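You operate a simulated robot arm through the tools that you are given. There is no shell and no other tool.

You run a simulated robot arm. Do the job below in one go: nothing can be reset, and whatever is moved stays where it is left.

TASK
Raise the lift to HIGH, latch the flat crate and take the step gauge off.
Fine: work once it has halted; both red latches shut, gauge on the table; the lift ends at LOW, switched off.
Where things are to end (x, y in the base frame): silver step gauge within 0.06 m of [0.13, 0.74].
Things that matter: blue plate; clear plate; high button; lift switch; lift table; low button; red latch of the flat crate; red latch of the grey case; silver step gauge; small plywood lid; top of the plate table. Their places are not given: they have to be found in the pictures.

The check looks at the end state, three seconds after you hand in, the way a careful person would. Anything else that was tipped, shoved, dropped, spilled or broken makes it a failure.

THE ROBOT
A 7-joint arm with a two-finger parallel gripper, fixed in place. Base frame: the origin is at the foot of the arm, x ahead of it, y to its left, z up; the work surface is at about z = 0.549. Lengths are in m, angles in degrees, forces in N, time in s.
With the tool pointing down near the work surface it reaches from about 0.4 to 0.9 m from the base axis. Its first joint turns from -143.0 to 143.0 degrees. Payload 3 kg.
The TCP is the grasp point between the finger pads, 0.03 m short of the fingertips. In the tool frame z runs along the fingers and y along their closing line. Largest opening 0.094 m; finger width 0.028, thickness 0.01; the body of the gripper, 0.05 by 0.096 m, starts 0.055 m behind the TCP.
Orientation is that of the tool frame in the base frame, as a unit quaternion [x, y, z, w]. With the fingers straight down and closing along the base's y, the tool's x points along the base's -x, its y along +y and its z along -z.

THE INTERFACE
- The arm moves only by the tool nudge_tool. Its argument "rows" is a list of rows, each an object (a shift or turn left out is 0, a gripper value left out holds the last) with "travel": the shift along the base's x, y, z in cm, a list of three; "delta_rot": the turn, a rotation vector about the base's x, y, z in degrees, a list of three; "jaw": the gripper command, from -1 (fully open) to 1 (shut), values between in proportion. In form: [{"travel": [tx, ty, tz], "delta_rot": [wx, wy, wz], "jaw": jaw}, ...]. A call has 1 to 20 rows; each row shifts and turns the commanded pose from where the row before left it. Each row takes 0.2 s and may step no farther than 0.05 m and 8.6 degrees from the row before; otherwise, or with a gripper value out of range, the whole call is refused. A pose out of reach is approached as far as the arm can. The call stops where the force on the tool passes 70 N (or 10 N more than at its start, if that is more) or the arm is blocked; 0.2 s more then pass. The fingers move at their own pace (about 0.072 m/s each) and stop on an object; they squeeze with about 30 N. The grip force told is the motor's: it shows also when the fingers shut on nothing. Time passes only in rows, and 0.2 s behind the last, so rows that do not move let the fingers close. It gives the time, the measured TCP pose, the force on the tool (base axes), the opening and the grip force at its end, in the units of the frame above (readings bear some noise), with the torque about the TCP (base axes, N m) and any sound that the robot's microphone picked up, and new pictures: "pictures" is both (left out), scene, wrist or none.
- Cameras (640 x 400 px; columns grow to the right, rows downward): "scene" is fixed at [0.0495, -0.6481, 1.4438]; the picture's right is [0.97, -0.26, 0.00], its down [-0.08, -0.31, -0.95] and it looks along [0.24, 0.91, -0.33] (base axes); focal length 334 px, centre (320, 200). "wrist" rides on the gripper at [0.076, 0.014, -0.102] in the tool frame; the picture's right is [-0.18, 0.98, 0.00], its down [-0.75, -0.14, -0.64] and it looks along [-0.63, -0.12, 0.77] (tool axes); focal length 243 px, centre (320, 200).
- pixel_to_xyz(camera, pixels): for up to 12 pixels [column, row] of the newest picture of that camera ("zoom" is the newest enlarged one), the place [x, y, z] in the base frame of the surface seen there, good to about 0.002 m. No time passes.
- zoom(camera, box): a new picture of the part [left, top, right, bottom] of that camera's present view, enlarged. No time passes.
- finish_job(): hands the job in; it is judged then, once.

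Leave the gripper open and the arm clear of the work at the hand-in unless told otherwise.

The tools are called after "Request:" by a JSON object that holds its "name" and its "arguments". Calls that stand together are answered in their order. nudge_tool: Moves the arm, as the interface text tells. Its arguments: {"type":"object","properties":{"rows":{"type":"array","items":{"type":"object","properties":{"travel":{"type":"array","items":{"type":"number"}},"delta_rot":{"type":"array","items":{"type":"number"}},"jaw":{"type":"number"}}}},"pictures":{"type":"string","enum":["both","scene","wrist","none"]}},"required":["rows"]} The other tools are called the same way: pixel_to_xyz (camera, pixels) gives the place of the surface under pixels of a picture; zoom (camera, box) takes an enlarged picture of a part of a camera's view; finish_job () hands the job in.

At the start:

```text
time_s: 0.0
tcp_pos: [0.388, 0.2263, 1.318]
tcp_rot: [0.0, 1.0, 0.001, 0.001]
wrist_force: [0.2, 0.8, -0.3]
moment: [-0.03, 0.01, 0.01]
width: 0.094
gripper_force: 0.1
```

scene: 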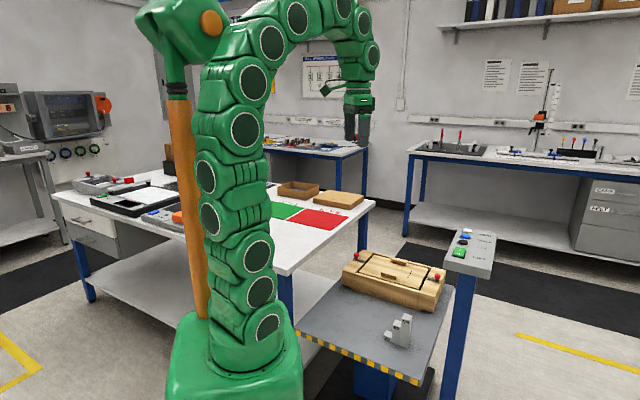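
wrist: 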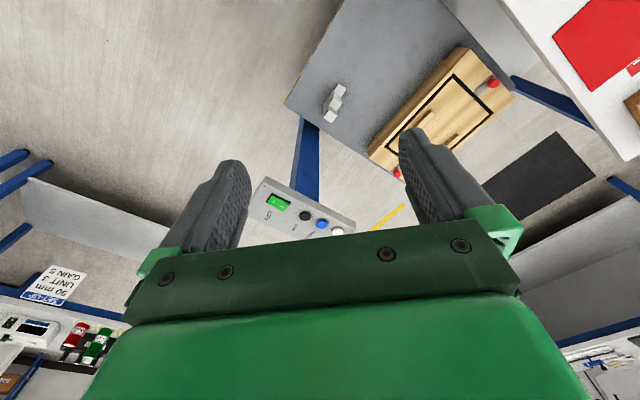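

I see the lift table with a wooden crate and the silver step gauge at lower right, and a control pedestal with buttons at about (470, 250). I'll zoom in on these first.

Request:
{"name": "zoom", "arguments": {"camera": "scene", "box": [430, 215, 510, 285]}}

Request:
{"name": "zoom", "arguments": {"camera": "scene", "box": [290, 230, 470, 390]}}

Request:
{"name": "zoom", "arguments": {"camera": "scene", "box": [50, 150, 210, 250]}}

Request:
{"name": "zoom", "arguments": {"camera": "wrist", "box": [240, 160, 380, 250]}}

Request:
{"name": "zoom", "arguments": {"camera": "scene", "box": [260, 170, 380, 250]}}

```text
5.71 times, centred on (470, 250) of scene
```

zoom: 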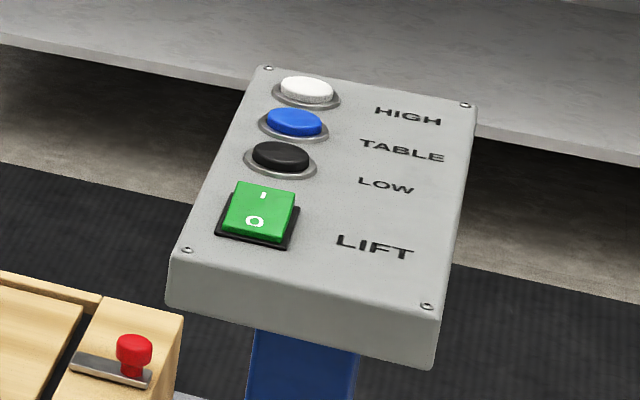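

```text
2.50 times, centred on (380, 310) of scene
```

zoom: 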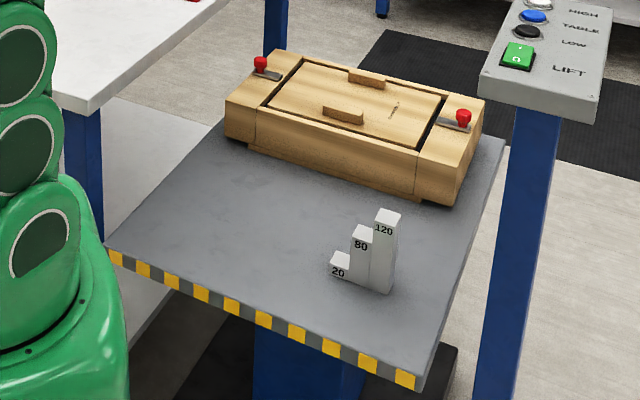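

```text
4.00 times, centred on (130, 200) of scene
```

zoom: 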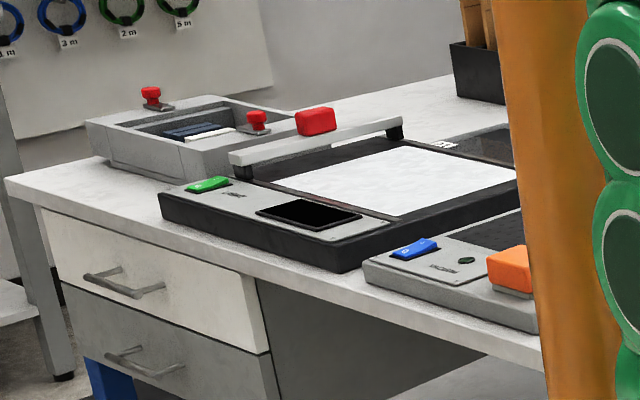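

```text
4.44 times, centred on (310, 205) of wrist
```

zoom: 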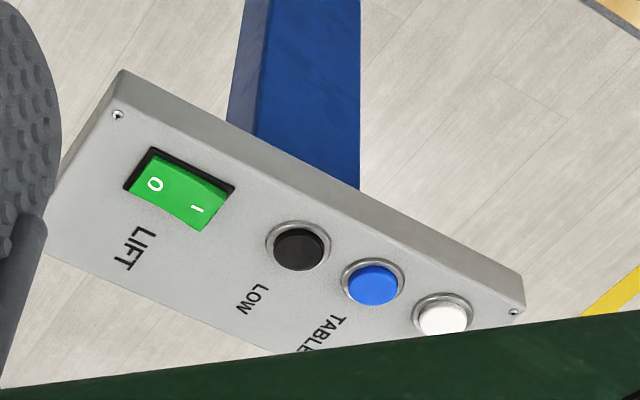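

```text
5.00 times, centred on (320, 210) of scene
```

zoom: 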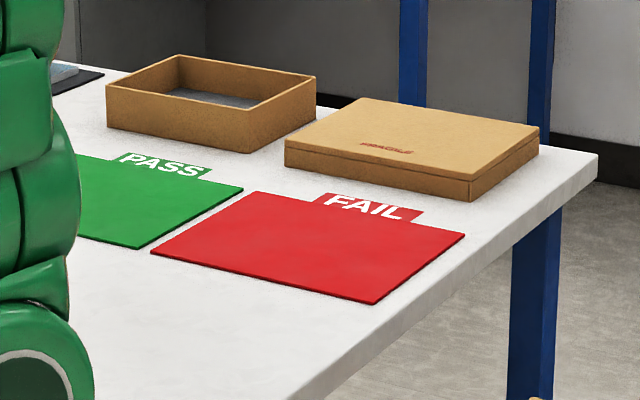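

The pedestal has a green rocker (LIFT), black LOW, blue (TABLE?) and white HIGH. The wooden crate on the lift has two red-knob latches. I'll measure places next.

Request:
{"name": "zoom", "arguments": {"camera": "scene", "box": [440, 225, 500, 265]}}

Request:
{"name": "pixel_to_xyz", "arguments": {"camera": "scene", "pixels": [[468, 231], [466, 237], [465, 242], [462, 252], [464, 249], [461, 255], [363, 257], [437, 275], [401, 318], [390, 333], [330, 310], [300, 240]]}}

Request:
{"name": "pixel_to_xyz", "arguments": {"camera": "scene", "pixels": [[318, 218], [283, 211], [340, 198], [298, 188], [362, 208], [150, 190], [110, 180], [98, 182], [290, 150], [160, 215], [300, 260], [370, 205]]}}

```text
10.00 times, centred on (470, 245) of scene
```

zoom: 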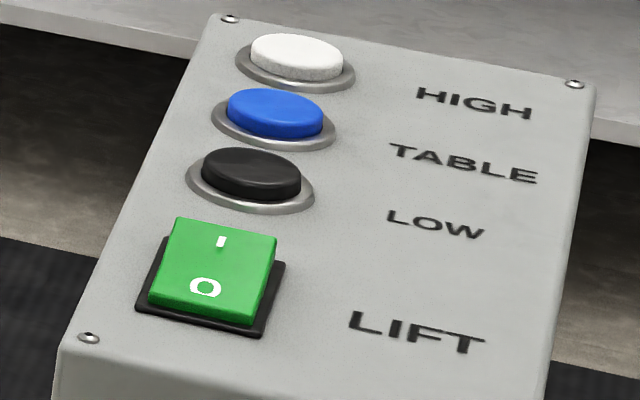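

```text
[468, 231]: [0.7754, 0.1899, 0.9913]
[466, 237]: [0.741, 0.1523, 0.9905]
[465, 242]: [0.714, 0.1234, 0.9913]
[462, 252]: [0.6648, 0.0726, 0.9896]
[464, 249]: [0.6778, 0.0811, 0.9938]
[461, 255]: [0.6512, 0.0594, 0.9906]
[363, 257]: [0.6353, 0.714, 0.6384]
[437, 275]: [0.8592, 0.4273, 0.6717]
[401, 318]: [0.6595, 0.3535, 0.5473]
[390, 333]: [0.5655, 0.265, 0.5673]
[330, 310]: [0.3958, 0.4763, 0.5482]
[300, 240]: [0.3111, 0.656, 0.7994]
```

```text
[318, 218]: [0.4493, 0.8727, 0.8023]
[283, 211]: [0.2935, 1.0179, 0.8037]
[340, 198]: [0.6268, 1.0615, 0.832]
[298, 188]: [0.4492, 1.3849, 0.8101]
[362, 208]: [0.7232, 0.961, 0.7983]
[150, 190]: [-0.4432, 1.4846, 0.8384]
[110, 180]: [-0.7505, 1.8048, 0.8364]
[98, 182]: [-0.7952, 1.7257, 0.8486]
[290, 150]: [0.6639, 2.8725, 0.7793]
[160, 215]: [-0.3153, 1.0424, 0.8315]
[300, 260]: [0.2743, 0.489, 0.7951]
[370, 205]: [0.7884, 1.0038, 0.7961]
```

I'll measure the rocker's tilt from the enlarged picture: I-end at (222,230), O-end at (205,300), plus the button tops.

Request:
{"name": "pixel_to_xyz", "arguments": {"camera": "zoom", "pixels": [[222, 226], [222, 240], [210, 262], [205, 290], [205, 303], [165, 300], [260, 310], [190, 222], [262, 240], [300, 50], [275, 110], [255, 170]]}}

Request:
{"name": "zoom", "arguments": {"camera": "wrist", "box": [255, 180, 320, 220]}}

```text
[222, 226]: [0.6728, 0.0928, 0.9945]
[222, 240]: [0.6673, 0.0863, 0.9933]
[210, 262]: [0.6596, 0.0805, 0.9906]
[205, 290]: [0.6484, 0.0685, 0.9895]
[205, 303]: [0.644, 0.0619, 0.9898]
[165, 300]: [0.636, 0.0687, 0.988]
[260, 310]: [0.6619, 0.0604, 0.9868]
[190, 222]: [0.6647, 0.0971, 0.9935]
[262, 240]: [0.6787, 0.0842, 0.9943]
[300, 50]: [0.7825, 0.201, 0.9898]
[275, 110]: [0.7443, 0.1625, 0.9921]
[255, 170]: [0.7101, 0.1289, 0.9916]
```

```text
9.85 times, centred on (288, 200) of wrist
```

zoom: 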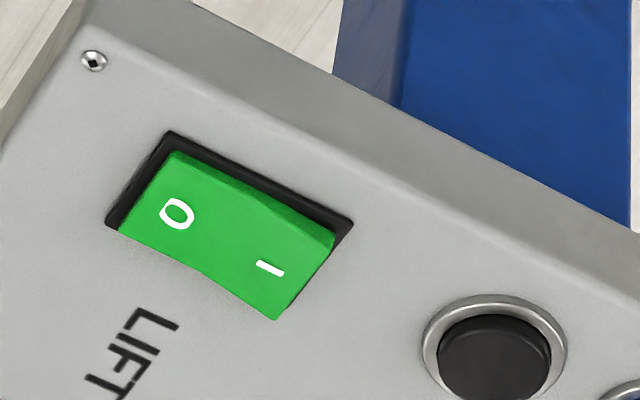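

The I side stands proud (z 0.9945 vs 0.989), so the switch is off now (O pressed). Next I look closely at the crate's latches and the grey case.

Request:
{"name": "zoom", "arguments": {"camera": "scene", "box": [340, 240, 400, 280]}}

Request:
{"name": "zoom", "arguments": {"camera": "scene", "box": [395, 255, 455, 295]}}

Request:
{"name": "zoom", "arguments": {"camera": "scene", "box": [65, 165, 145, 220]}}

Request:
{"name": "zoom", "arguments": {"camera": "wrist", "box": [360, 40, 520, 180]}}

```text
10.00 times, centred on (370, 260) of scene
```

zoom: 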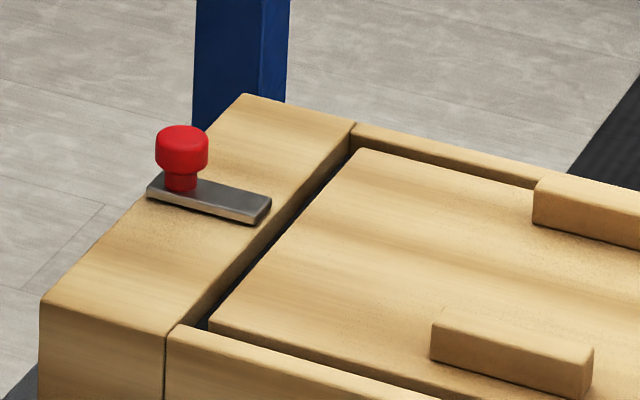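

```text
10.00 times, centred on (425, 275) of scene
```

zoom: 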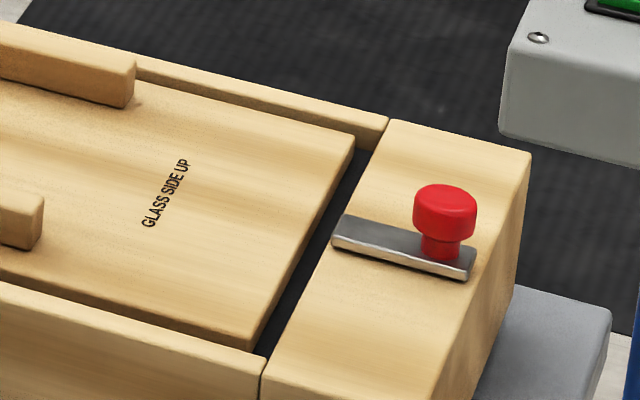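

```text
7.27 times, centred on (105, 192) of scene
```

zoom: 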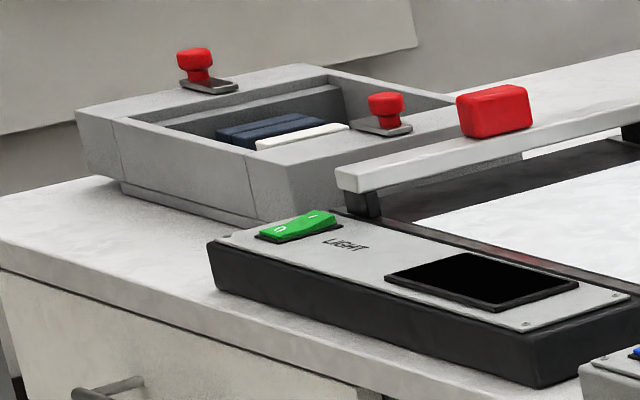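

```text
2.86 times, centred on (440, 110) of wrist
```

zoom: 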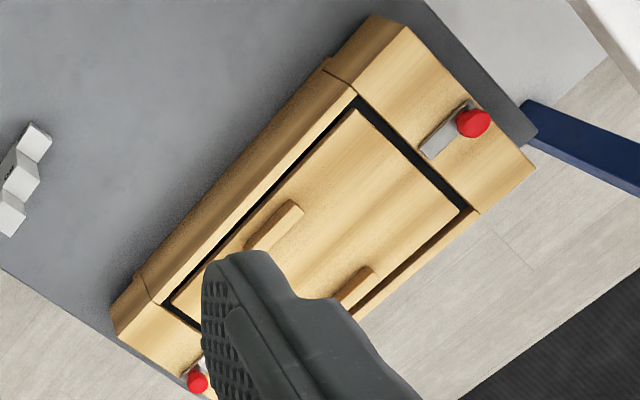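

The latches look like sliding bolts: knob at the outer end of a metal bar, bar tip just short of the lid. I'll measure them in the enlarged scene views.

Request:
{"name": "pixel_to_xyz", "arguments": {"camera": "zoom", "pixels": [[474, 120], [430, 150], [442, 140], [410, 170], [390, 190], [460, 208], [530, 168], [403, 30], [480, 212], [350, 110], [275, 222], [355, 285]]}}

Request:
{"name": "zoom", "arguments": {"camera": "scene", "box": [395, 255, 455, 295]}}

```text
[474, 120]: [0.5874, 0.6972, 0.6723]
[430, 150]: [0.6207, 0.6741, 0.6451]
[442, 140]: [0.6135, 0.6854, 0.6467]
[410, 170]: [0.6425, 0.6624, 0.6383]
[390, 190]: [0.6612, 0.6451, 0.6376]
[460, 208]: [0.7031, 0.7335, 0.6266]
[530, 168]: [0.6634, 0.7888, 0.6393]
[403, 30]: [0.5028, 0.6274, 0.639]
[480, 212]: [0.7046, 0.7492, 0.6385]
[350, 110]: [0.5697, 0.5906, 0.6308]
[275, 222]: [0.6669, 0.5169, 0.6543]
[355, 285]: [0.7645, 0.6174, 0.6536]
```

```text
10.00 times, centred on (425, 275) of scene
```

zoom: 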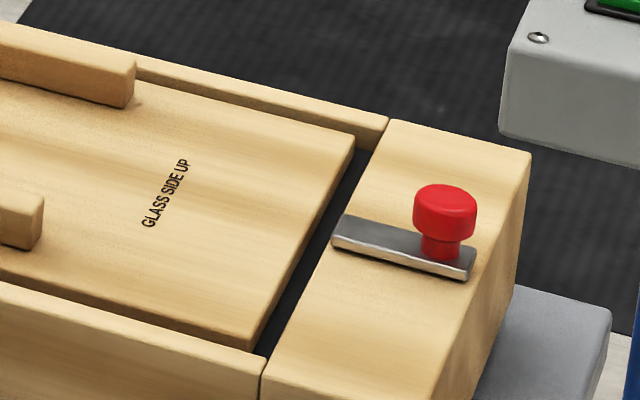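

Request:
{"name": "pixel_to_xyz", "arguments": {"camera": "zoom", "pixels": [[445, 195], [445, 225], [440, 250], [345, 225], [340, 240], [465, 270], [420, 215], [475, 215], [320, 170], [340, 150], [390, 122], [528, 155]]}}

Request:
{"name": "zoom", "arguments": {"camera": "scene", "box": [370, 305, 430, 355]}}

```text
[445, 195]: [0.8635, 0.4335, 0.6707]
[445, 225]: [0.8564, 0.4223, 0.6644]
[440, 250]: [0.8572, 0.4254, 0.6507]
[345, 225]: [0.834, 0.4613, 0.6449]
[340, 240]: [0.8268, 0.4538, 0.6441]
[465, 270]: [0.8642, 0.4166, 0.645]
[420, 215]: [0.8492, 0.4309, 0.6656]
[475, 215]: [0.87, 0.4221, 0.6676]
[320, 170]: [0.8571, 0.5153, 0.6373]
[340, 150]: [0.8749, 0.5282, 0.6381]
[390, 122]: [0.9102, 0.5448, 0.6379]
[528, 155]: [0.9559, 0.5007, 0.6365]
```

```text
8.00 times, centred on (400, 330) of scene
```

zoom: 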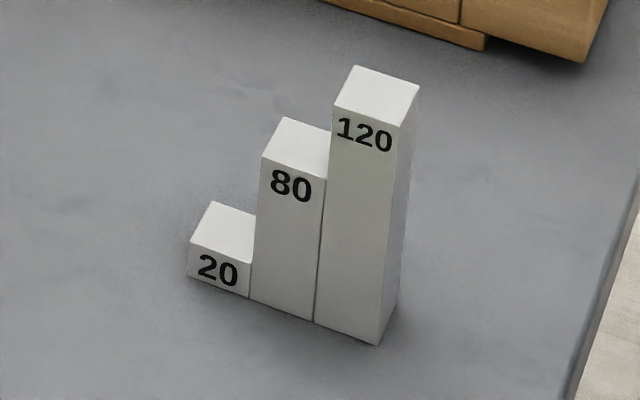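

Now measure the step gauge in this enlarged picture.

Request:
{"name": "pixel_to_xyz", "arguments": {"camera": "zoom", "pixels": [[355, 72], [412, 88], [338, 104], [400, 122], [285, 122], [265, 155], [322, 172], [215, 208], [192, 240], [250, 290], [316, 318], [380, 340]]}}

Request:
{"name": "zoom", "arguments": {"camera": "wrist", "box": [300, 70, 370, 130]}}

```text
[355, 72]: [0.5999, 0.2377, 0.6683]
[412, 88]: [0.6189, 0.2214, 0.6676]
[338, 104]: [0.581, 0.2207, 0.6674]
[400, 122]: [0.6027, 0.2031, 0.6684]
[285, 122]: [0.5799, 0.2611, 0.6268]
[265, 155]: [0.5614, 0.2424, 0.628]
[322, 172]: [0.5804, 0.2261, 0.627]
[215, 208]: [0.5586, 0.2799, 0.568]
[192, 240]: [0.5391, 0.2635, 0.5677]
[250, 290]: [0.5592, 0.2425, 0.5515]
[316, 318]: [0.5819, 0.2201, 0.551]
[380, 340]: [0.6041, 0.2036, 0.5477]
```

```text
6.67 times, centred on (335, 100) of wrist
```

zoom: 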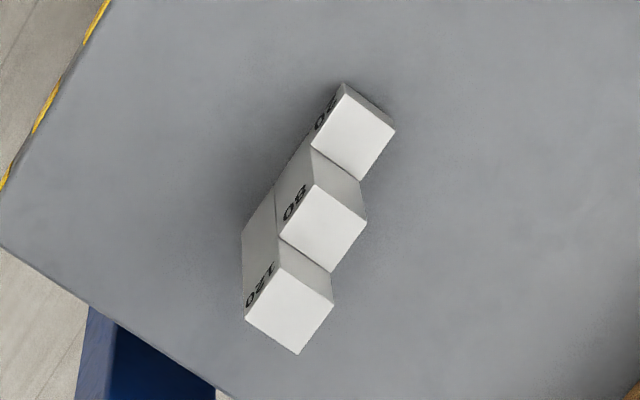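

Gauge found: its 120 block is centred near (0.601, 0.221), steps run along about -42°. Before working, I want to look at the plate table around (0.13, 0.74), so I swing the arm high over there with the camera turned.

Request:
{"name": "nudge_tool", "arguments": {"rows": [{"travel": [-2, 3, 0], "delta_rot": [0, 0, 7]}, {"travel": [-2, 3, 0], "delta_rot": [0, 0, 7]}, {"travel": [-2, 3, 0], "delta_rot": [0, 0, 7]}, {"travel": [-3, 3, 0], "delta_rot": [0, 0, 7]}, {"travel": [-3, 3, 0], "delta_rot": [0, 0, 7]}, {"travel": [-3, 3, 0], "delta_rot": [0, 0, 7]}, {"travel": [-3, 3, 0], "delta_rot": [0, 0, 7]}, {"travel": [-3, 2, 0], "delta_rot": [0, 0, 7]}, {"travel": [-2, 2, 0], "delta_rot": [0, 0, 7]}, {"travel": [0, 0, 0], "delta_rot": [0, 0, 0]}]}}

```text
time_s: 1.8
tcp_pos: [0.2227, 0.4319, 1.3656]
tcp_rot: [-0.442, 0.886, 0.133, -0.052]
wrist_force: [-0.5, -0.3, -0.6]
moment: [0.01, 0.0, 0.01]
width: 0.0941
gripper_force: 0.1
stopped in row 9: the arm was blocked; the commanded pose is now the measured one
```

scene: 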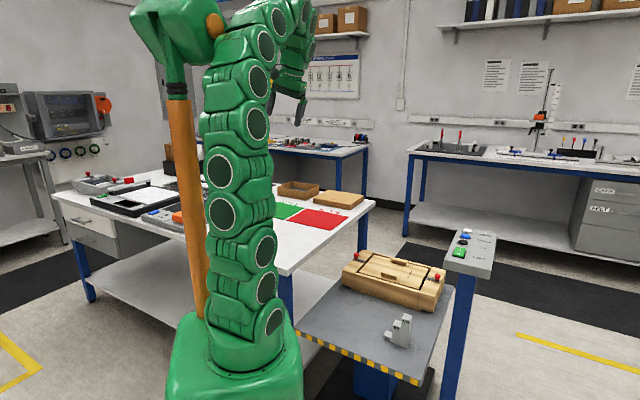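
wrist: 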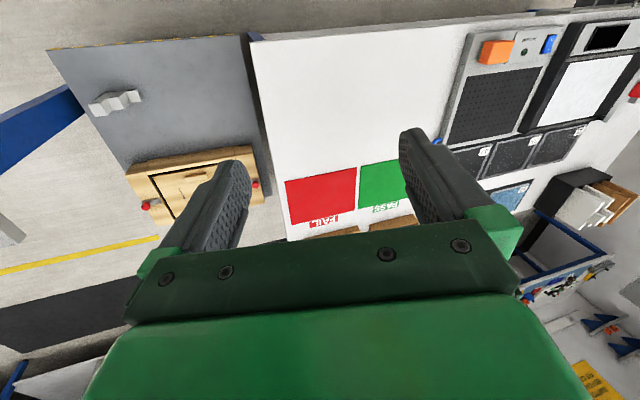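

The arm hit some limit (close-in and high) and tilted a bit, but the view is good. I'll find where (0.13, 0.74) lies in this wrist picture.

Request:
{"name": "pixel_to_xyz", "arguments": {"camera": "wrist", "pixels": [[340, 100], [400, 80], [430, 130], [370, 150], [320, 200], [260, 60], [460, 60], [450, 30], [385, 180], [240, 100], [180, 60], [480, 140]]}}

Request:
{"name": "zoom", "arguments": {"camera": "wrist", "box": [240, 10, 560, 210]}}

```text
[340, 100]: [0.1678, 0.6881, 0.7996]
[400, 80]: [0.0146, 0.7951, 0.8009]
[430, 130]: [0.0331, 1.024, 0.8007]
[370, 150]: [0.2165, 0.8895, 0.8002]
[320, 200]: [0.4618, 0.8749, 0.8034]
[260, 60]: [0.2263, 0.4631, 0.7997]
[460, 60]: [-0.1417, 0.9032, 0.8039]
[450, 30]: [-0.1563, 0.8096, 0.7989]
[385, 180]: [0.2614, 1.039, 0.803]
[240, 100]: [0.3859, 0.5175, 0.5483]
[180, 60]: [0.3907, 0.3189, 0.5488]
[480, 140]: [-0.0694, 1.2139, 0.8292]
```

```text
2.00 times, centred on (400, 110) of wrist
```

zoom: 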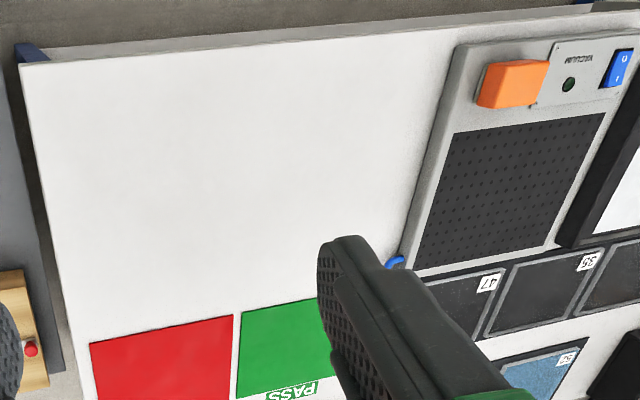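

(0.13, 0.74) is bare white table top at z ≈ 0.80. Now I go back towards the control panel, straightening the tool to vertical and turning it to yaw -45° (closing line along the row of buttons), fingers shut for pressing.

Request:
{"name": "nudge_tool", "arguments": {"rows": [{"travel": [2.5, -2.9, -1.3], "delta_rot": [-2.257, -0.886, -7.5], "jaw": 1}, {"travel": [2.5, -2.9, -1.3], "delta_rot": [-2.257, -0.886, -7.5]}, {"travel": [2.5, -2.9, -1.3], "delta_rot": [-2.257, -0.886, -7.5]}, {"travel": [2.5, -2.9, -1.3], "delta_rot": [-2.257, -0.886, -7.5]}, {"travel": [2.5, -2.9, -1.3], "delta_rot": [-2.257, -0.886, -7.5]}, {"travel": [2.5, -2.9, -1.3], "delta_rot": [-2.257, -0.886, -7.5]}, {"travel": [2.5, -2.9, -1.3], "delta_rot": [-2.257, -0.886, -7.5]}, {"travel": [2.5, -2.9, -1.3], "delta_rot": [0, 0, -7.5]}, {"travel": [2.5, -2.9, -1.3], "delta_rot": [0, 0, -7.5]}, {"travel": [2.5, -2.9, -1.3], "delta_rot": [0, 0, -7.5]}, {"travel": [2.5, -2.9, -1.3], "delta_rot": [0, 0, -7.5]}, {"travel": [2.5, -2.9, -1.3], "delta_rot": [0, 0, -7.5]}, {"travel": [2.5, -2.9, -1.3], "delta_rot": [0, 0, -7.5]}, {"travel": [0, 0, 0]}]}}

```text
time_s: 4.8
tcp_pos: [0.5479, 0.0539, 1.1955]
tcp_rot: [0.381, 0.925, -0.001, -0.001]
wrist_force: [0.4, -0.3, -0.9]
moment: [-0.01, 0.01, 0.0]
width: 0.0002
gripper_force: 29.4
```

scene: 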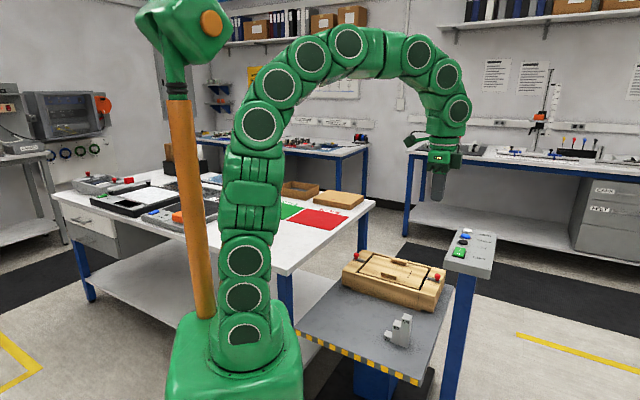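
wrist: 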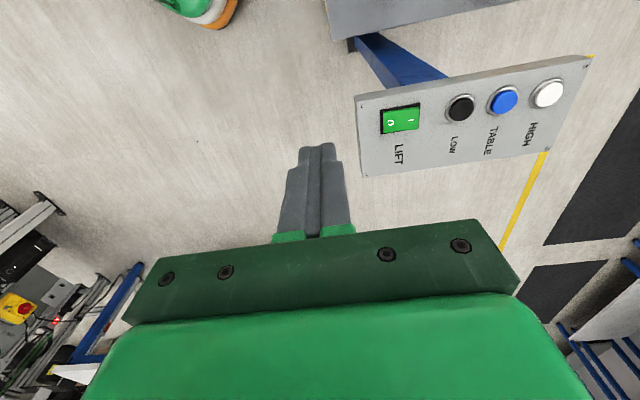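

The tool is vertical with yaw about -45°, and the panel is visible at (350-590, 55-180) in the wrist picture. I'll enlarge and measure the rocker and buttons.

Request:
{"name": "zoom", "arguments": {"camera": "wrist", "box": [345, 50, 605, 190]}}

```text
2.46 times, centred on (475, 120) of wrist
```

zoom: 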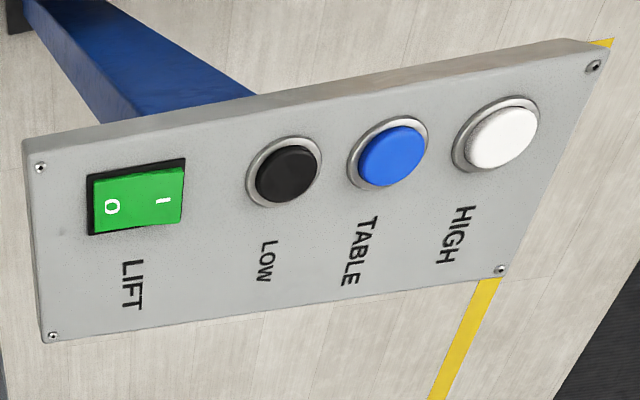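

Request:
{"name": "pixel_to_xyz", "arguments": {"camera": "zoom", "pixels": [[112, 207], [163, 200], [98, 207], [180, 197], [178, 170], [182, 222], [287, 173], [390, 157], [500, 138], [60, 230], [230, 260], [520, 200]]}}

Request:
{"name": "zoom", "arguments": {"camera": "wrist", "box": [370, 85, 450, 145]}}

```text
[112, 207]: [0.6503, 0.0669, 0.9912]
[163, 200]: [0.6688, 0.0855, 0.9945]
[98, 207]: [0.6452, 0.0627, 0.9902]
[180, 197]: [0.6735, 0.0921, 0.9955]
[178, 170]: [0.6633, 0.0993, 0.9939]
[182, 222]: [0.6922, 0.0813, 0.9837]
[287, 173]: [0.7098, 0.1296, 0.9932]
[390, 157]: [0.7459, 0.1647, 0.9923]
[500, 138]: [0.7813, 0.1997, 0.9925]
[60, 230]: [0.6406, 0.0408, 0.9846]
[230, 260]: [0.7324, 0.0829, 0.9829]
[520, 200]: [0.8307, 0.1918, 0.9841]
```

```text
6.67 times, centred on (410, 115) of wrist
```

zoom: 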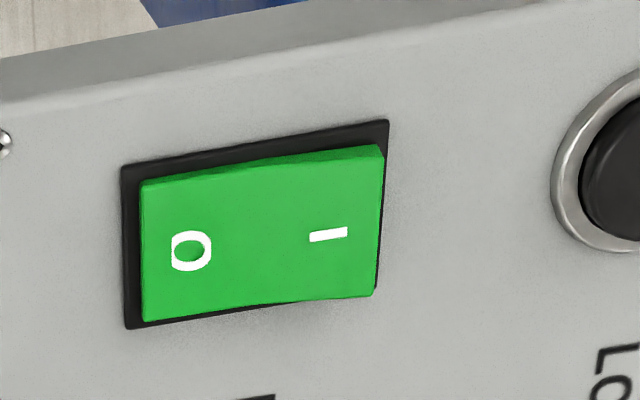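

I side centre is (0.669, 0.086, 0.9945); O side (0.650, 0.067). Buttons: LOW (0.710,0.130), TABLE (0.746,0.165), HIGH (0.781,0.200), tops 0.9925. I move the closed fingers over the I side.

Request:
{"name": "nudge_tool", "arguments": {"rows": [{"travel": [3.05, 0.85, -3.4]}, {"travel": [3.05, 0.85, -3.4]}, {"travel": [3.05, 0.85, -3.4]}, {"travel": [3.05, 0.8, -3.4]}, {"travel": [0, 0, 0]}]}}

```text
time_s: 6.0
tcp_pos: [0.6688, 0.0885, 1.0606]
tcp_rot: [0.381, 0.925, 0.0, -0.001]
wrist_force: [0.3, 0.0, -0.3]
moment: [0.01, 0.02, 0.02]
width: 0.0
gripper_force: 29.9
```

scene: 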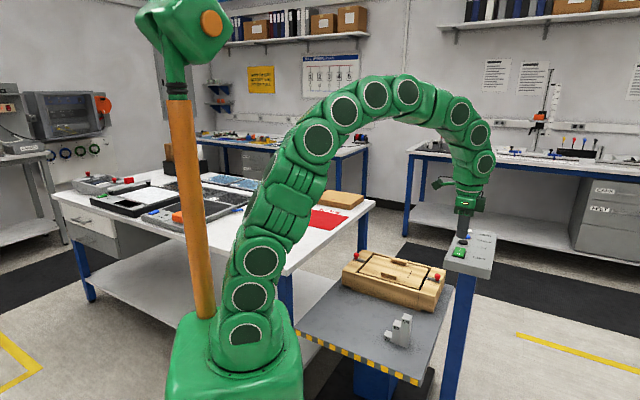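
wrist: 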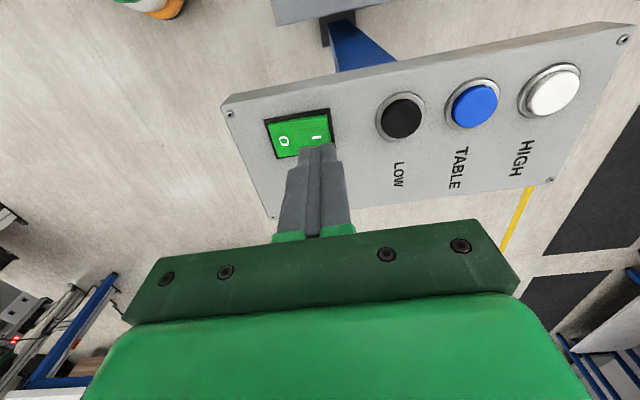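

The fingertip is over the I mark. I descend to just above, then press in small steps.

Request:
{"name": "nudge_tool", "arguments": {"rows": [{"travel": [0.05, -0.1, -2.0]}, {"travel": [0, 0, -1.2]}, {"travel": [0, 0, -0.3]}, {"travel": [0, 0, -0.3]}, {"travel": [0, 0, -0.2]}, {"travel": [0, 0, -0.2]}]}}

```text
time_s: 7.3
tcp_pos: [0.6706, 0.0887, 1.022]
tcp_rot: [0.38, 0.925, 0.002, 0.002]
wrist_force: [-4.5, -1.4, 12.7]
moment: [-0.01, 0.3, 0.0]
width: 0.0
gripper_force: 29.6
stopped in row 6: the force on the tool passed its limit at 79 N (the readings are from after the stop); the commanded pose is now the measured one
```

scene: 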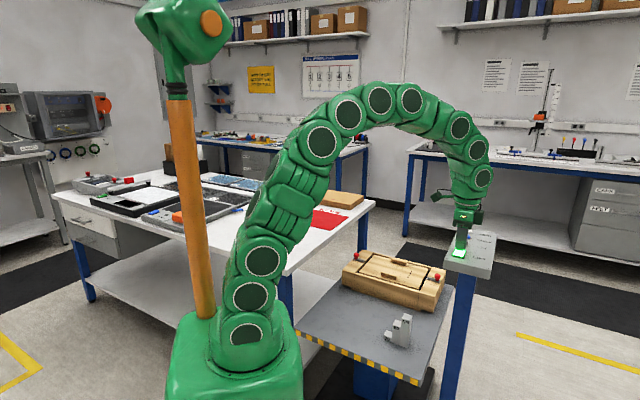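
wrist: 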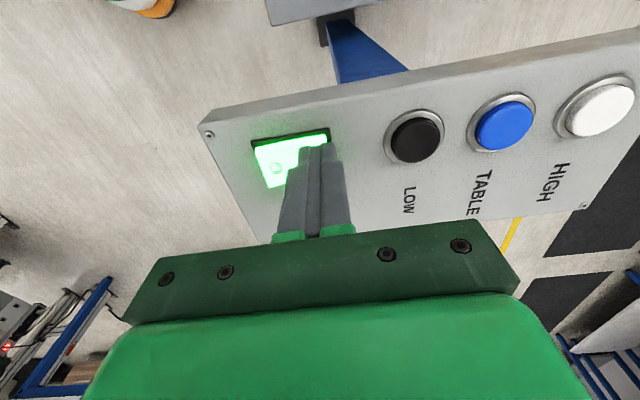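

The rocker now glows green, so the lift is switched on. I rise and move over the white HIGH button at (0.781, 0.200).

Request:
{"name": "nudge_tool", "arguments": {"rows": [{"travel": [0, 0, 3.0]}, {"travel": [3.5, 3.5, 0.5]}, {"travel": [3.5, 3.5, 0]}, {"travel": [3.5, 3.5, 0]}, {"travel": [0.55, 0.6, 0]}, {"travel": [0, 0, 0]}]}}

```text
time_s: 8.7
tcp_pos: [0.7814, 0.1961, 1.0575]
tcp_rot: [0.381, 0.925, 0.002, 0.002]
wrist_force: [0.0, 0.1, 0.1]
moment: [-0.03, -0.01, -0.03]
width: 0.0
gripper_force: 30.4
```

scene: 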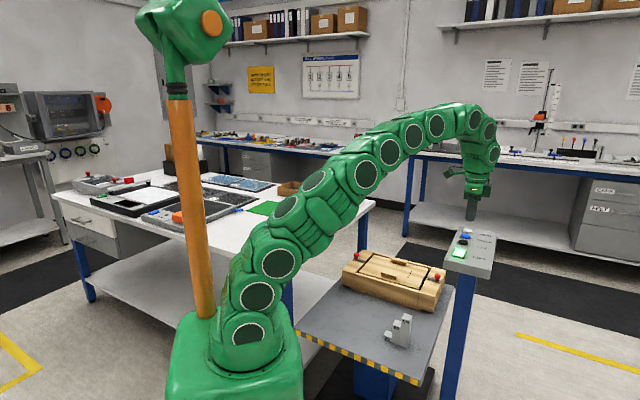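
wrist: 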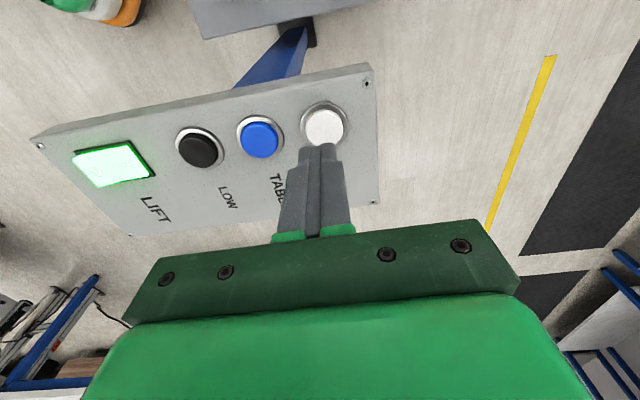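

The white button is right under the fingertip. I descend and press it, then watch for the lift moving.

Request:
{"name": "nudge_tool", "arguments": {"rows": [{"travel": [0, 0.35, -2.0]}, {"travel": [0, 0, -1.2]}, {"travel": [0, 0, -0.3]}, {"travel": [0, 0, -0.3]}, {"travel": [0, 0, -0.2]}, {"travel": [0, 0, -0.2]}]}}

```text
time_s: 10.1
tcp_pos: [0.7801, 0.2005, 1.0158]
tcp_rot: [0.38, 0.925, 0.002, 0.003]
wrist_force: [9.0, 1.7, 18.2]
moment: [0.13, -0.27, -0.02]
width: 0.0
gripper_force: 30.2
heard: click
```

scene: 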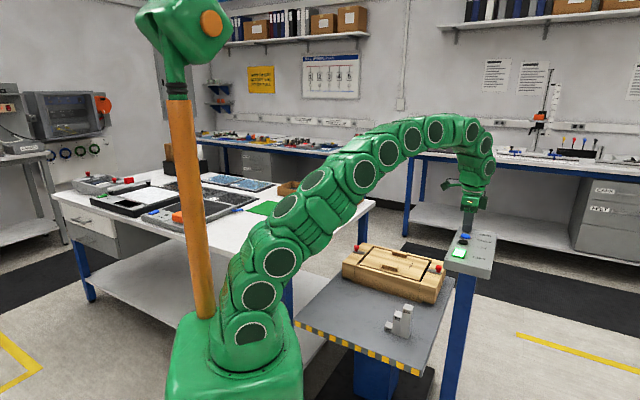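
wrist: 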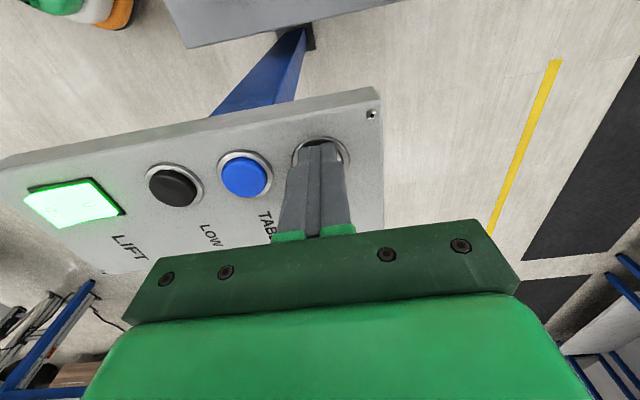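

A click, and the lift has begun to rise (gauge moved up from row ~330 to ~322). I retract straight up out of the way and wait.

Request:
{"name": "nudge_tool", "arguments": {"rows": [{"travel": [0, 0, 4]}, {"travel": [0, 0, 4.5]}, {"travel": [-2, -1, 4.5]}, {"travel": [-2, -1, 4.5]}, {"travel": [-2, -1, 4.5]}, {"travel": [0, 0, 0]}, {"travel": [0, 0, 0]}, {"travel": [0, 0, 0]}, {"travel": [0, 0, 0]}, {"travel": [0, 0, 0]}]}}

```text
refused: row 3 steps farther than a row can; nothing moved
```

Request:
{"name": "nudge_tool", "arguments": {"rows": [{"travel": [0, 0, 4]}, {"travel": [0, 0, 4.5]}, {"travel": [-2, -1, 4]}, {"travel": [-2, -1, 4]}, {"travel": [-2, -1, 4]}, {"travel": [0, 0, 0]}, {"travel": [0, 0, 0]}, {"travel": [0, 0, 0]}, {"travel": [0, 0, 0]}, {"travel": [0, 0, 0]}]}}

```text
time_s: 12.3
tcp_pos: [0.7226, 0.1752, 1.221]
tcp_rot: [0.38, 0.925, 0.0, 0.001]
wrist_force: [-0.4, 0.0, -0.9]
moment: [0.02, 0.0, 0.01]
width: 0.0
gripper_force: 29.5
```

scene: 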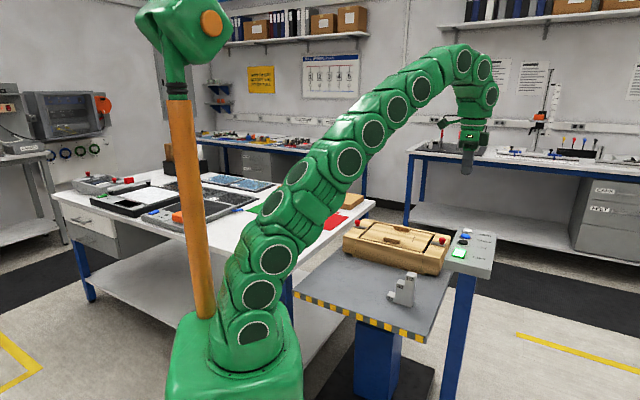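
wrist: 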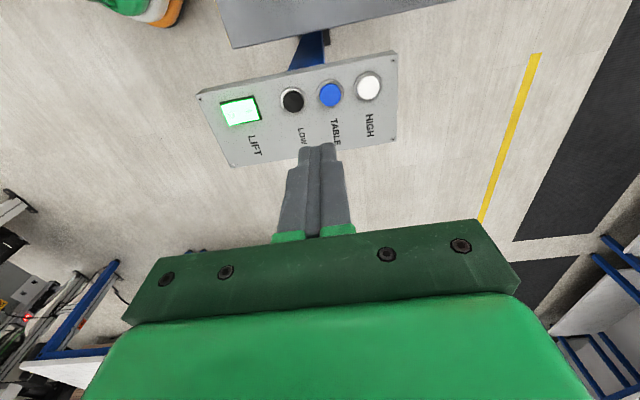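

The lift keeps rising. I wait in place.

Request:
{"name": "pixel_to_xyz", "arguments": {"camera": "scene", "pixels": [[350, 290], [440, 238], [358, 225]]}}

Request:
{"name": "nudge_tool", "arguments": {"rows": [{"travel": [0, 0, 0]}, {"travel": [0, 0, 0]}, {"travel": [0, 0, 0]}, {"travel": [0, 0, 0]}, {"travel": [0, 0, 0]}, {"travel": [0, 0, 0]}, {"travel": [0, 0, 0]}, {"travel": [0, 0, 0]}, {"travel": [0, 0, 0]}, {"travel": [0, 0, 0]}, {"travel": [0, 0, 0]}, {"travel": [0, 0, 0]}, {"travel": [0, 0, 0]}, {"travel": [0, 0, 0]}, {"travel": [0, 0, 0]}], "pictures": "scene"}}

```text
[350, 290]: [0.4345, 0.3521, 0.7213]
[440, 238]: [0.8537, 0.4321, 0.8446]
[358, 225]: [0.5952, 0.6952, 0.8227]
```

```text
time_s: 15.5
tcp_pos: [0.7221, 0.1756, 1.2211]
tcp_rot: [0.38, 0.925, 0.001, 0.001]
wrist_force: [1.0, -0.1, 0.0]
moment: [0.0, -0.03, -0.01]
width: 0.0001
gripper_force: 30.7
```

scene: 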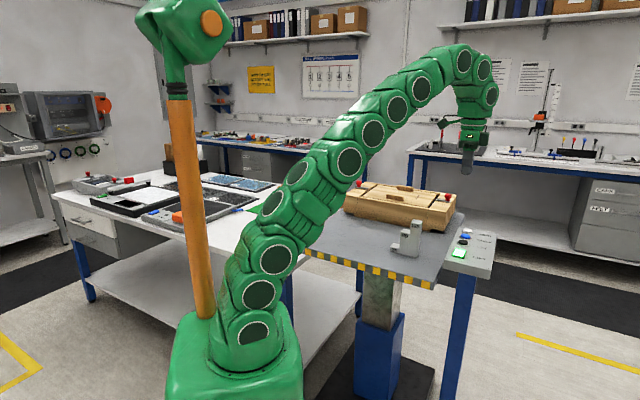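

Request:
{"name": "pixel_to_xyz", "arguments": {"camera": "scene", "pixels": [[310, 246], [430, 276], [350, 250], [370, 258], [410, 240], [447, 200], [362, 184], [440, 265]]}}

Request:
{"name": "nudge_tool", "arguments": {"rows": [{"travel": [0, 0, 0]}, {"travel": [0, 0, 0]}, {"travel": [0, 0, 0]}, {"travel": [0, 0, 0]}, {"travel": [0, 0, 0]}], "pictures": "scene"}}

```text
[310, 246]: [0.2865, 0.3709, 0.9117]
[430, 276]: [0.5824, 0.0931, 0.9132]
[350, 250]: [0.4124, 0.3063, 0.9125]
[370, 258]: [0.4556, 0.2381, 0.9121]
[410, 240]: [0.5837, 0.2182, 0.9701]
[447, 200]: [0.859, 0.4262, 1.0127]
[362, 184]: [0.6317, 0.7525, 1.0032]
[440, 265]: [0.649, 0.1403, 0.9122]
```

```text
time_s: 16.7
tcp_pos: [0.7229, 0.1757, 1.2229]
tcp_rot: [0.38, 0.925, 0.001, 0.002]
wrist_force: [-0.2, 0.3, 0.1]
moment: [0.01, 0.02, -0.01]
width: 0.0
gripper_force: 29.6
```

scene: 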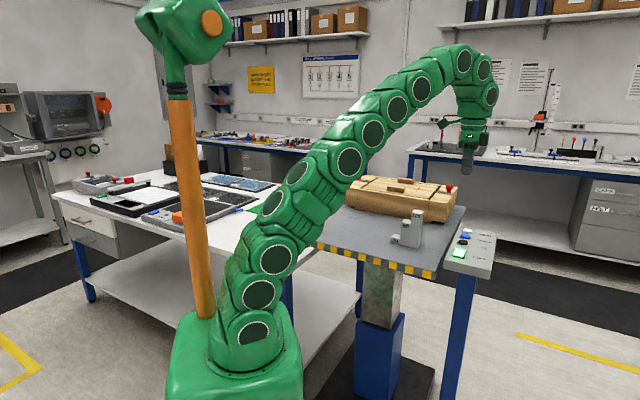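

The lift is at about 0.98 and may still be rising, so I swing the arm clear, to the -y side, while it moves.

Request:
{"name": "nudge_tool", "arguments": {"rows": [{"travel": [0, -4.5, 1.5]}, {"travel": [0, -4.5, 1.5]}, {"travel": [0, -4.5, 1]}, {"travel": [0, -4.5, 0]}, {"travel": [0, -4.5, 0]}, {"travel": [0, -4.5, 0]}, {"travel": [0, 0, 0]}, {"travel": [0, 0, 0]}]}}

```text
time_s: 18.5
tcp_pos: [0.7157, -0.0957, 1.2518]
tcp_rot: [0.381, 0.925, 0.001, 0.002]
wrist_force: [0.5, -0.8, 0.5]
moment: [-0.01, -0.02, -0.02]
width: 0.0
gripper_force: 30.3
out of reach, approached as far as the arm can: row 2
```

scene: 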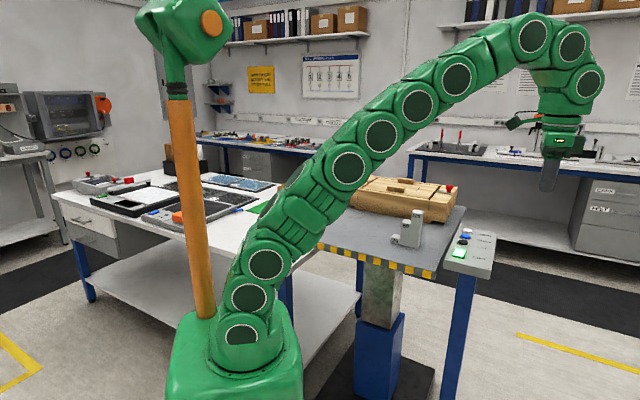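
wrist: 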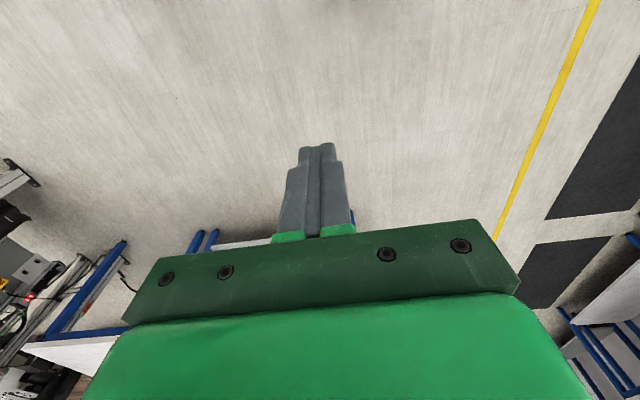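

The lift seems to look the same as 1.8 s ago. I measure its height now and check once more after a short wait.

Request:
{"name": "pixel_to_xyz", "arguments": {"camera": "scene", "pixels": [[340, 235], [430, 260], [416, 215], [452, 188], [450, 215], [380, 240], [460, 212], [360, 179]]}}

Request:
{"name": "nudge_tool", "arguments": {"rows": [{"travel": [0, 0, 0]}, {"travel": [0, 0, 0]}, {"travel": [0, 0, 0]}, {"travel": [0, 0, 0]}, {"travel": [0, 0, 0]}, {"travel": [0, 0, 0]}, {"travel": [0, 0, 0]}, {"travel": [0, 0, 0]}], "pictures": "scene"}}

```text
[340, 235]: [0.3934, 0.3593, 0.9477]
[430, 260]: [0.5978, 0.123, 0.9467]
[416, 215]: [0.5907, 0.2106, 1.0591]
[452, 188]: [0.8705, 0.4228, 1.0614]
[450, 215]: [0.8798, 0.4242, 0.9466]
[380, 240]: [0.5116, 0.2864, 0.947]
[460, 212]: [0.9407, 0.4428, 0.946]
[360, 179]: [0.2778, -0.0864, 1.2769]
```

```text
time_s: 20.3
tcp_pos: [0.7155, -0.0959, 1.2519]
tcp_rot: [0.379, 0.925, 0.001, 0.003]
wrist_force: [0.4, 0.5, 0.0]
moment: [0.0, 0.01, 0.02]
width: 0.0001
gripper_force: 31.1
```

scene: 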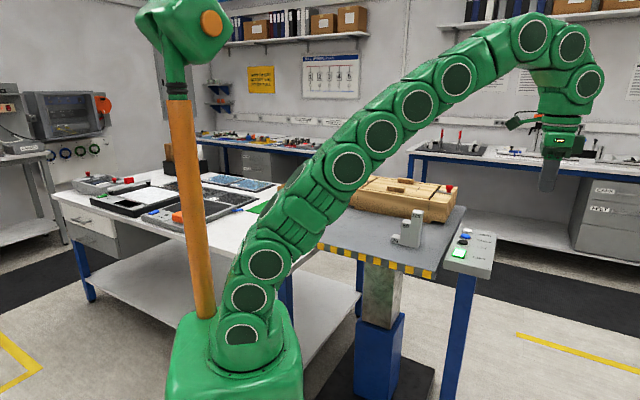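

The lift has halted: its top is at z = 0.947 (steady between 18.5 and 20.3 s). So the knobs now top out near 1.07. I raise-swing the hand over the lift at z ≈ 1.24, turning to yaw +45° so the closing line lies along the latch slide direction.

Request:
{"name": "nudge_tool", "arguments": {"rows": [{"travel": [-1.63, 3.55, -0.1], "delta_rot": [0, 0, 7.5]}, {"travel": [-1.63, 3.55, -0.1], "delta_rot": [0, 0, 7.5]}, {"travel": [-1.63, 3.55, -0.1], "delta_rot": [0, 0, 7.5]}, {"travel": [-1.63, 3.55, -0.1], "delta_rot": [0, 0, 7.5]}, {"travel": [-1.63, 3.55, -0.1], "delta_rot": [0, 0, 7.5]}, {"travel": [-1.63, 3.55, -0.1], "delta_rot": [0, 0, 7.5]}, {"travel": [-1.63, 3.55, -0.1], "delta_rot": [0, 0, 7.5]}, {"travel": [-1.63, 3.55, -0.1], "delta_rot": [0, 0, 7.5]}, {"travel": [-1.63, 3.55, -0.1], "delta_rot": [0, 0, 7.5]}, {"travel": [-1.63, 3.55, -0.1], "delta_rot": [0, 0, 7.5]}, {"travel": [-1.63, 3.55, -0.1], "delta_rot": [0, 0, 7.5]}, {"travel": [-1.63, 3.55, -0.1], "delta_rot": [0, 0, 7.5]}, {"travel": [0, 0, 0]}, {"travel": [0, 0, 0]}]}}

```text
time_s: 23.3
tcp_pos: [0.5244, 0.3273, 1.2384]
tcp_rot: [-0.385, 0.923, 0.002, 0.0]
wrist_force: [0.9, -0.3, 0.5]
moment: [0.02, -0.02, 0.01]
width: 0.0
gripper_force: 30.0
```

scene: 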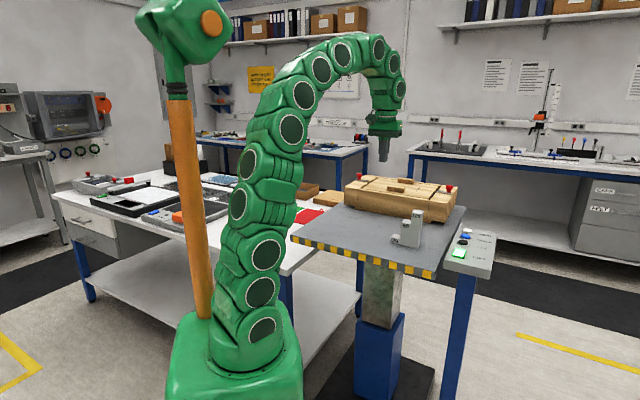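
wrist: 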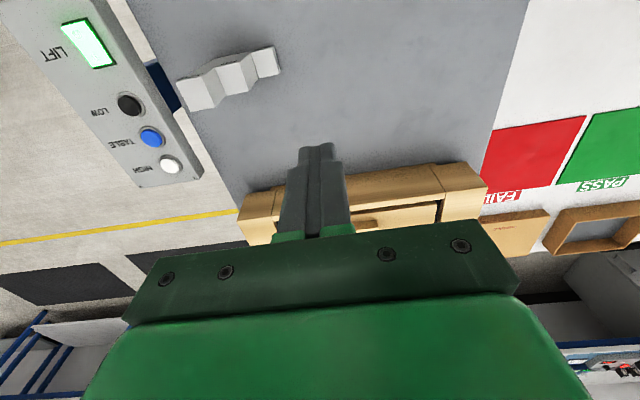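

Both knobs are now visible in the scene picture, near (448,190) and (358,176). I enlarge and measure them.

Request:
{"name": "zoom", "arguments": {"camera": "scene", "box": [340, 165, 400, 205]}}

Request:
{"name": "pixel_to_xyz", "arguments": {"camera": "zoom", "pixels": [[190, 115]]}}

```text
10.00 times, centred on (370, 185) of scene
```

zoom: 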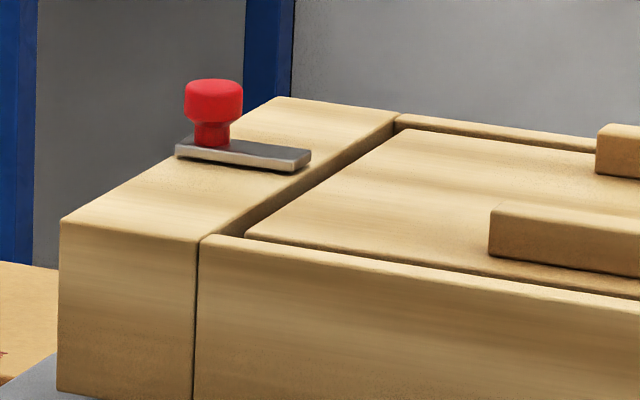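

```text
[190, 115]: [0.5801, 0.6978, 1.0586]
```

Request:
{"name": "pixel_to_xyz", "arguments": {"camera": "zoom", "pixels": [[213, 84], [213, 105], [188, 105], [239, 105], [212, 135], [180, 152], [305, 155], [300, 163], [280, 148], [250, 235], [400, 130], [330, 230]]}}

Request:
{"name": "zoom", "arguments": {"camera": "scene", "box": [410, 170, 470, 210]}}

```text
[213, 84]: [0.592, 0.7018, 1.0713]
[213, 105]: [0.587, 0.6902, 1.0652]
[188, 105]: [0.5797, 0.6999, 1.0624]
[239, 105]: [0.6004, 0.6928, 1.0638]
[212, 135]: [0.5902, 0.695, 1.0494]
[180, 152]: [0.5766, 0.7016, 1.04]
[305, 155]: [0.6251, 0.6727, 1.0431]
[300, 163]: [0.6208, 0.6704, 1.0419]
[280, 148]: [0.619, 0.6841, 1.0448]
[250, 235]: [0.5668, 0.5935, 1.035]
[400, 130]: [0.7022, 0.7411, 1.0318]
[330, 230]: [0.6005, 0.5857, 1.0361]
```

```text
10.00 times, centred on (440, 190) of scene
```

zoom: 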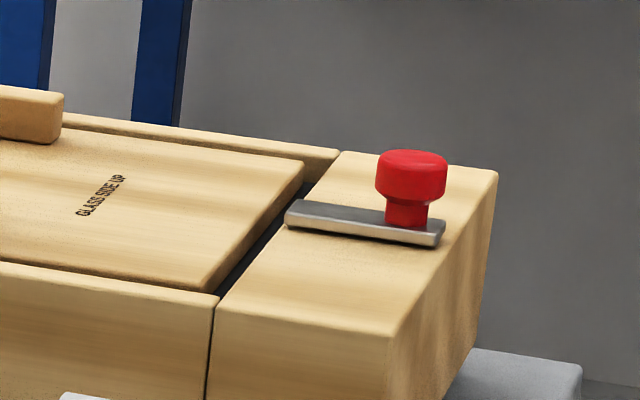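

Request:
{"name": "pixel_to_xyz", "arguments": {"camera": "zoom", "pixels": [[412, 155], [412, 185], [380, 180], [442, 180], [407, 212], [290, 215], [292, 225], [440, 235], [250, 240], [215, 285], [300, 165], [330, 190]]}}

```text
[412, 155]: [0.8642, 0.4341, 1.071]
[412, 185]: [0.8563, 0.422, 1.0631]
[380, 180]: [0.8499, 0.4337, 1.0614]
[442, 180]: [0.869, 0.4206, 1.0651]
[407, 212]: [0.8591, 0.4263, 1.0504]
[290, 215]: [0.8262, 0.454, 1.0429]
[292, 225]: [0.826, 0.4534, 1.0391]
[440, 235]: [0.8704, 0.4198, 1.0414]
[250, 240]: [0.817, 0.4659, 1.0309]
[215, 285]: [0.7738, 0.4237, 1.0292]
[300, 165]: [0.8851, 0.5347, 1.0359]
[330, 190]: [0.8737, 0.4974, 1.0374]
```

I'll measure the crate corners to get its axis precisely.

Request:
{"name": "pixel_to_xyz", "arguments": {"camera": "zoom", "pixels": [[494, 175], [385, 332], [218, 303], [343, 155], [300, 215], [420, 225], [350, 218]]}}

Request:
{"name": "pixel_to_xyz", "arguments": {"camera": "scene", "pixels": [[346.8, 187], [359.7, 188.7], [367.5, 175.2], [379.5, 176.8], [400, 192]]}}

```text
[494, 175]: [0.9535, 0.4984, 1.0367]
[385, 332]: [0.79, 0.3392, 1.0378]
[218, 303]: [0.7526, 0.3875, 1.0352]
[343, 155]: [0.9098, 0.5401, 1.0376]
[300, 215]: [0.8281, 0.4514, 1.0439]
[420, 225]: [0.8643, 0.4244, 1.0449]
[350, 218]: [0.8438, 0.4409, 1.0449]
```

```text
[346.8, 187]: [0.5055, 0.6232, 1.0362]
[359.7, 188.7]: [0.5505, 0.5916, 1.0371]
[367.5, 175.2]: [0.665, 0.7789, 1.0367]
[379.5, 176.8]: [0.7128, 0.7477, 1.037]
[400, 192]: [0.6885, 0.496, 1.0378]
```

Crate axis: slide direction is 135°. L1 knob centre ≈ (0.861, 0.430), L2 ≈ (0.590, 0.697), heads from z≈1.055 to 1.071. L1 is beyond the vertical-tool reach, so I tilt the tool 40° outward while moving out.

Request:
{"name": "nudge_tool", "arguments": {"rows": [{"travel": [3.9, 0.66, -0.77], "delta_rot": [5.66, -5.66, 0]}, {"travel": [3.9, 0.66, -0.77], "delta_rot": [5.66, -5.66, 0]}, {"travel": [3.9, 0.66, -0.77], "delta_rot": [5.66, -5.66, 0]}, {"travel": [3.9, 0.66, -0.77], "delta_rot": [5.66, -5.66, 0]}, {"travel": [3.9, 0.66, -0.77], "delta_rot": [5.66, -5.66, 0]}, {"travel": [0, 0, 0]}, {"travel": [0, 0, 0]}]}}

```text
time_s: 24.9
tcp_pos: [0.7165, 0.3599, 1.1976]
tcp_rot: [-0.361, 0.867, 0.132, 0.317]
wrist_force: [0.1, -0.1, 0.0]
moment: [0.02, 0.0, 0.0]
width: 0.0
gripper_force: 30.4
```

scene: 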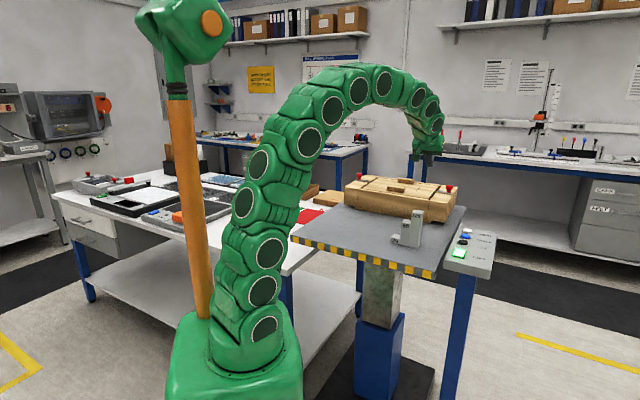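
wrist: 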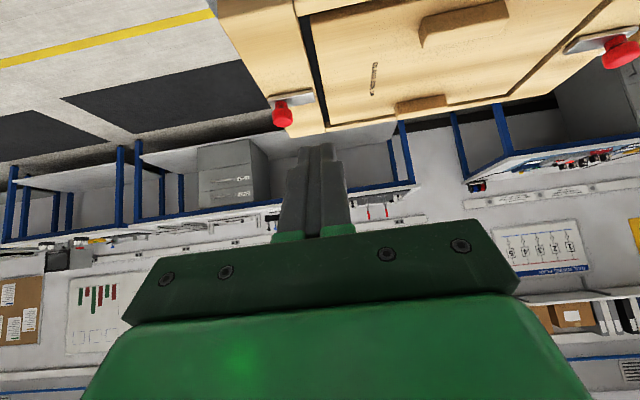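

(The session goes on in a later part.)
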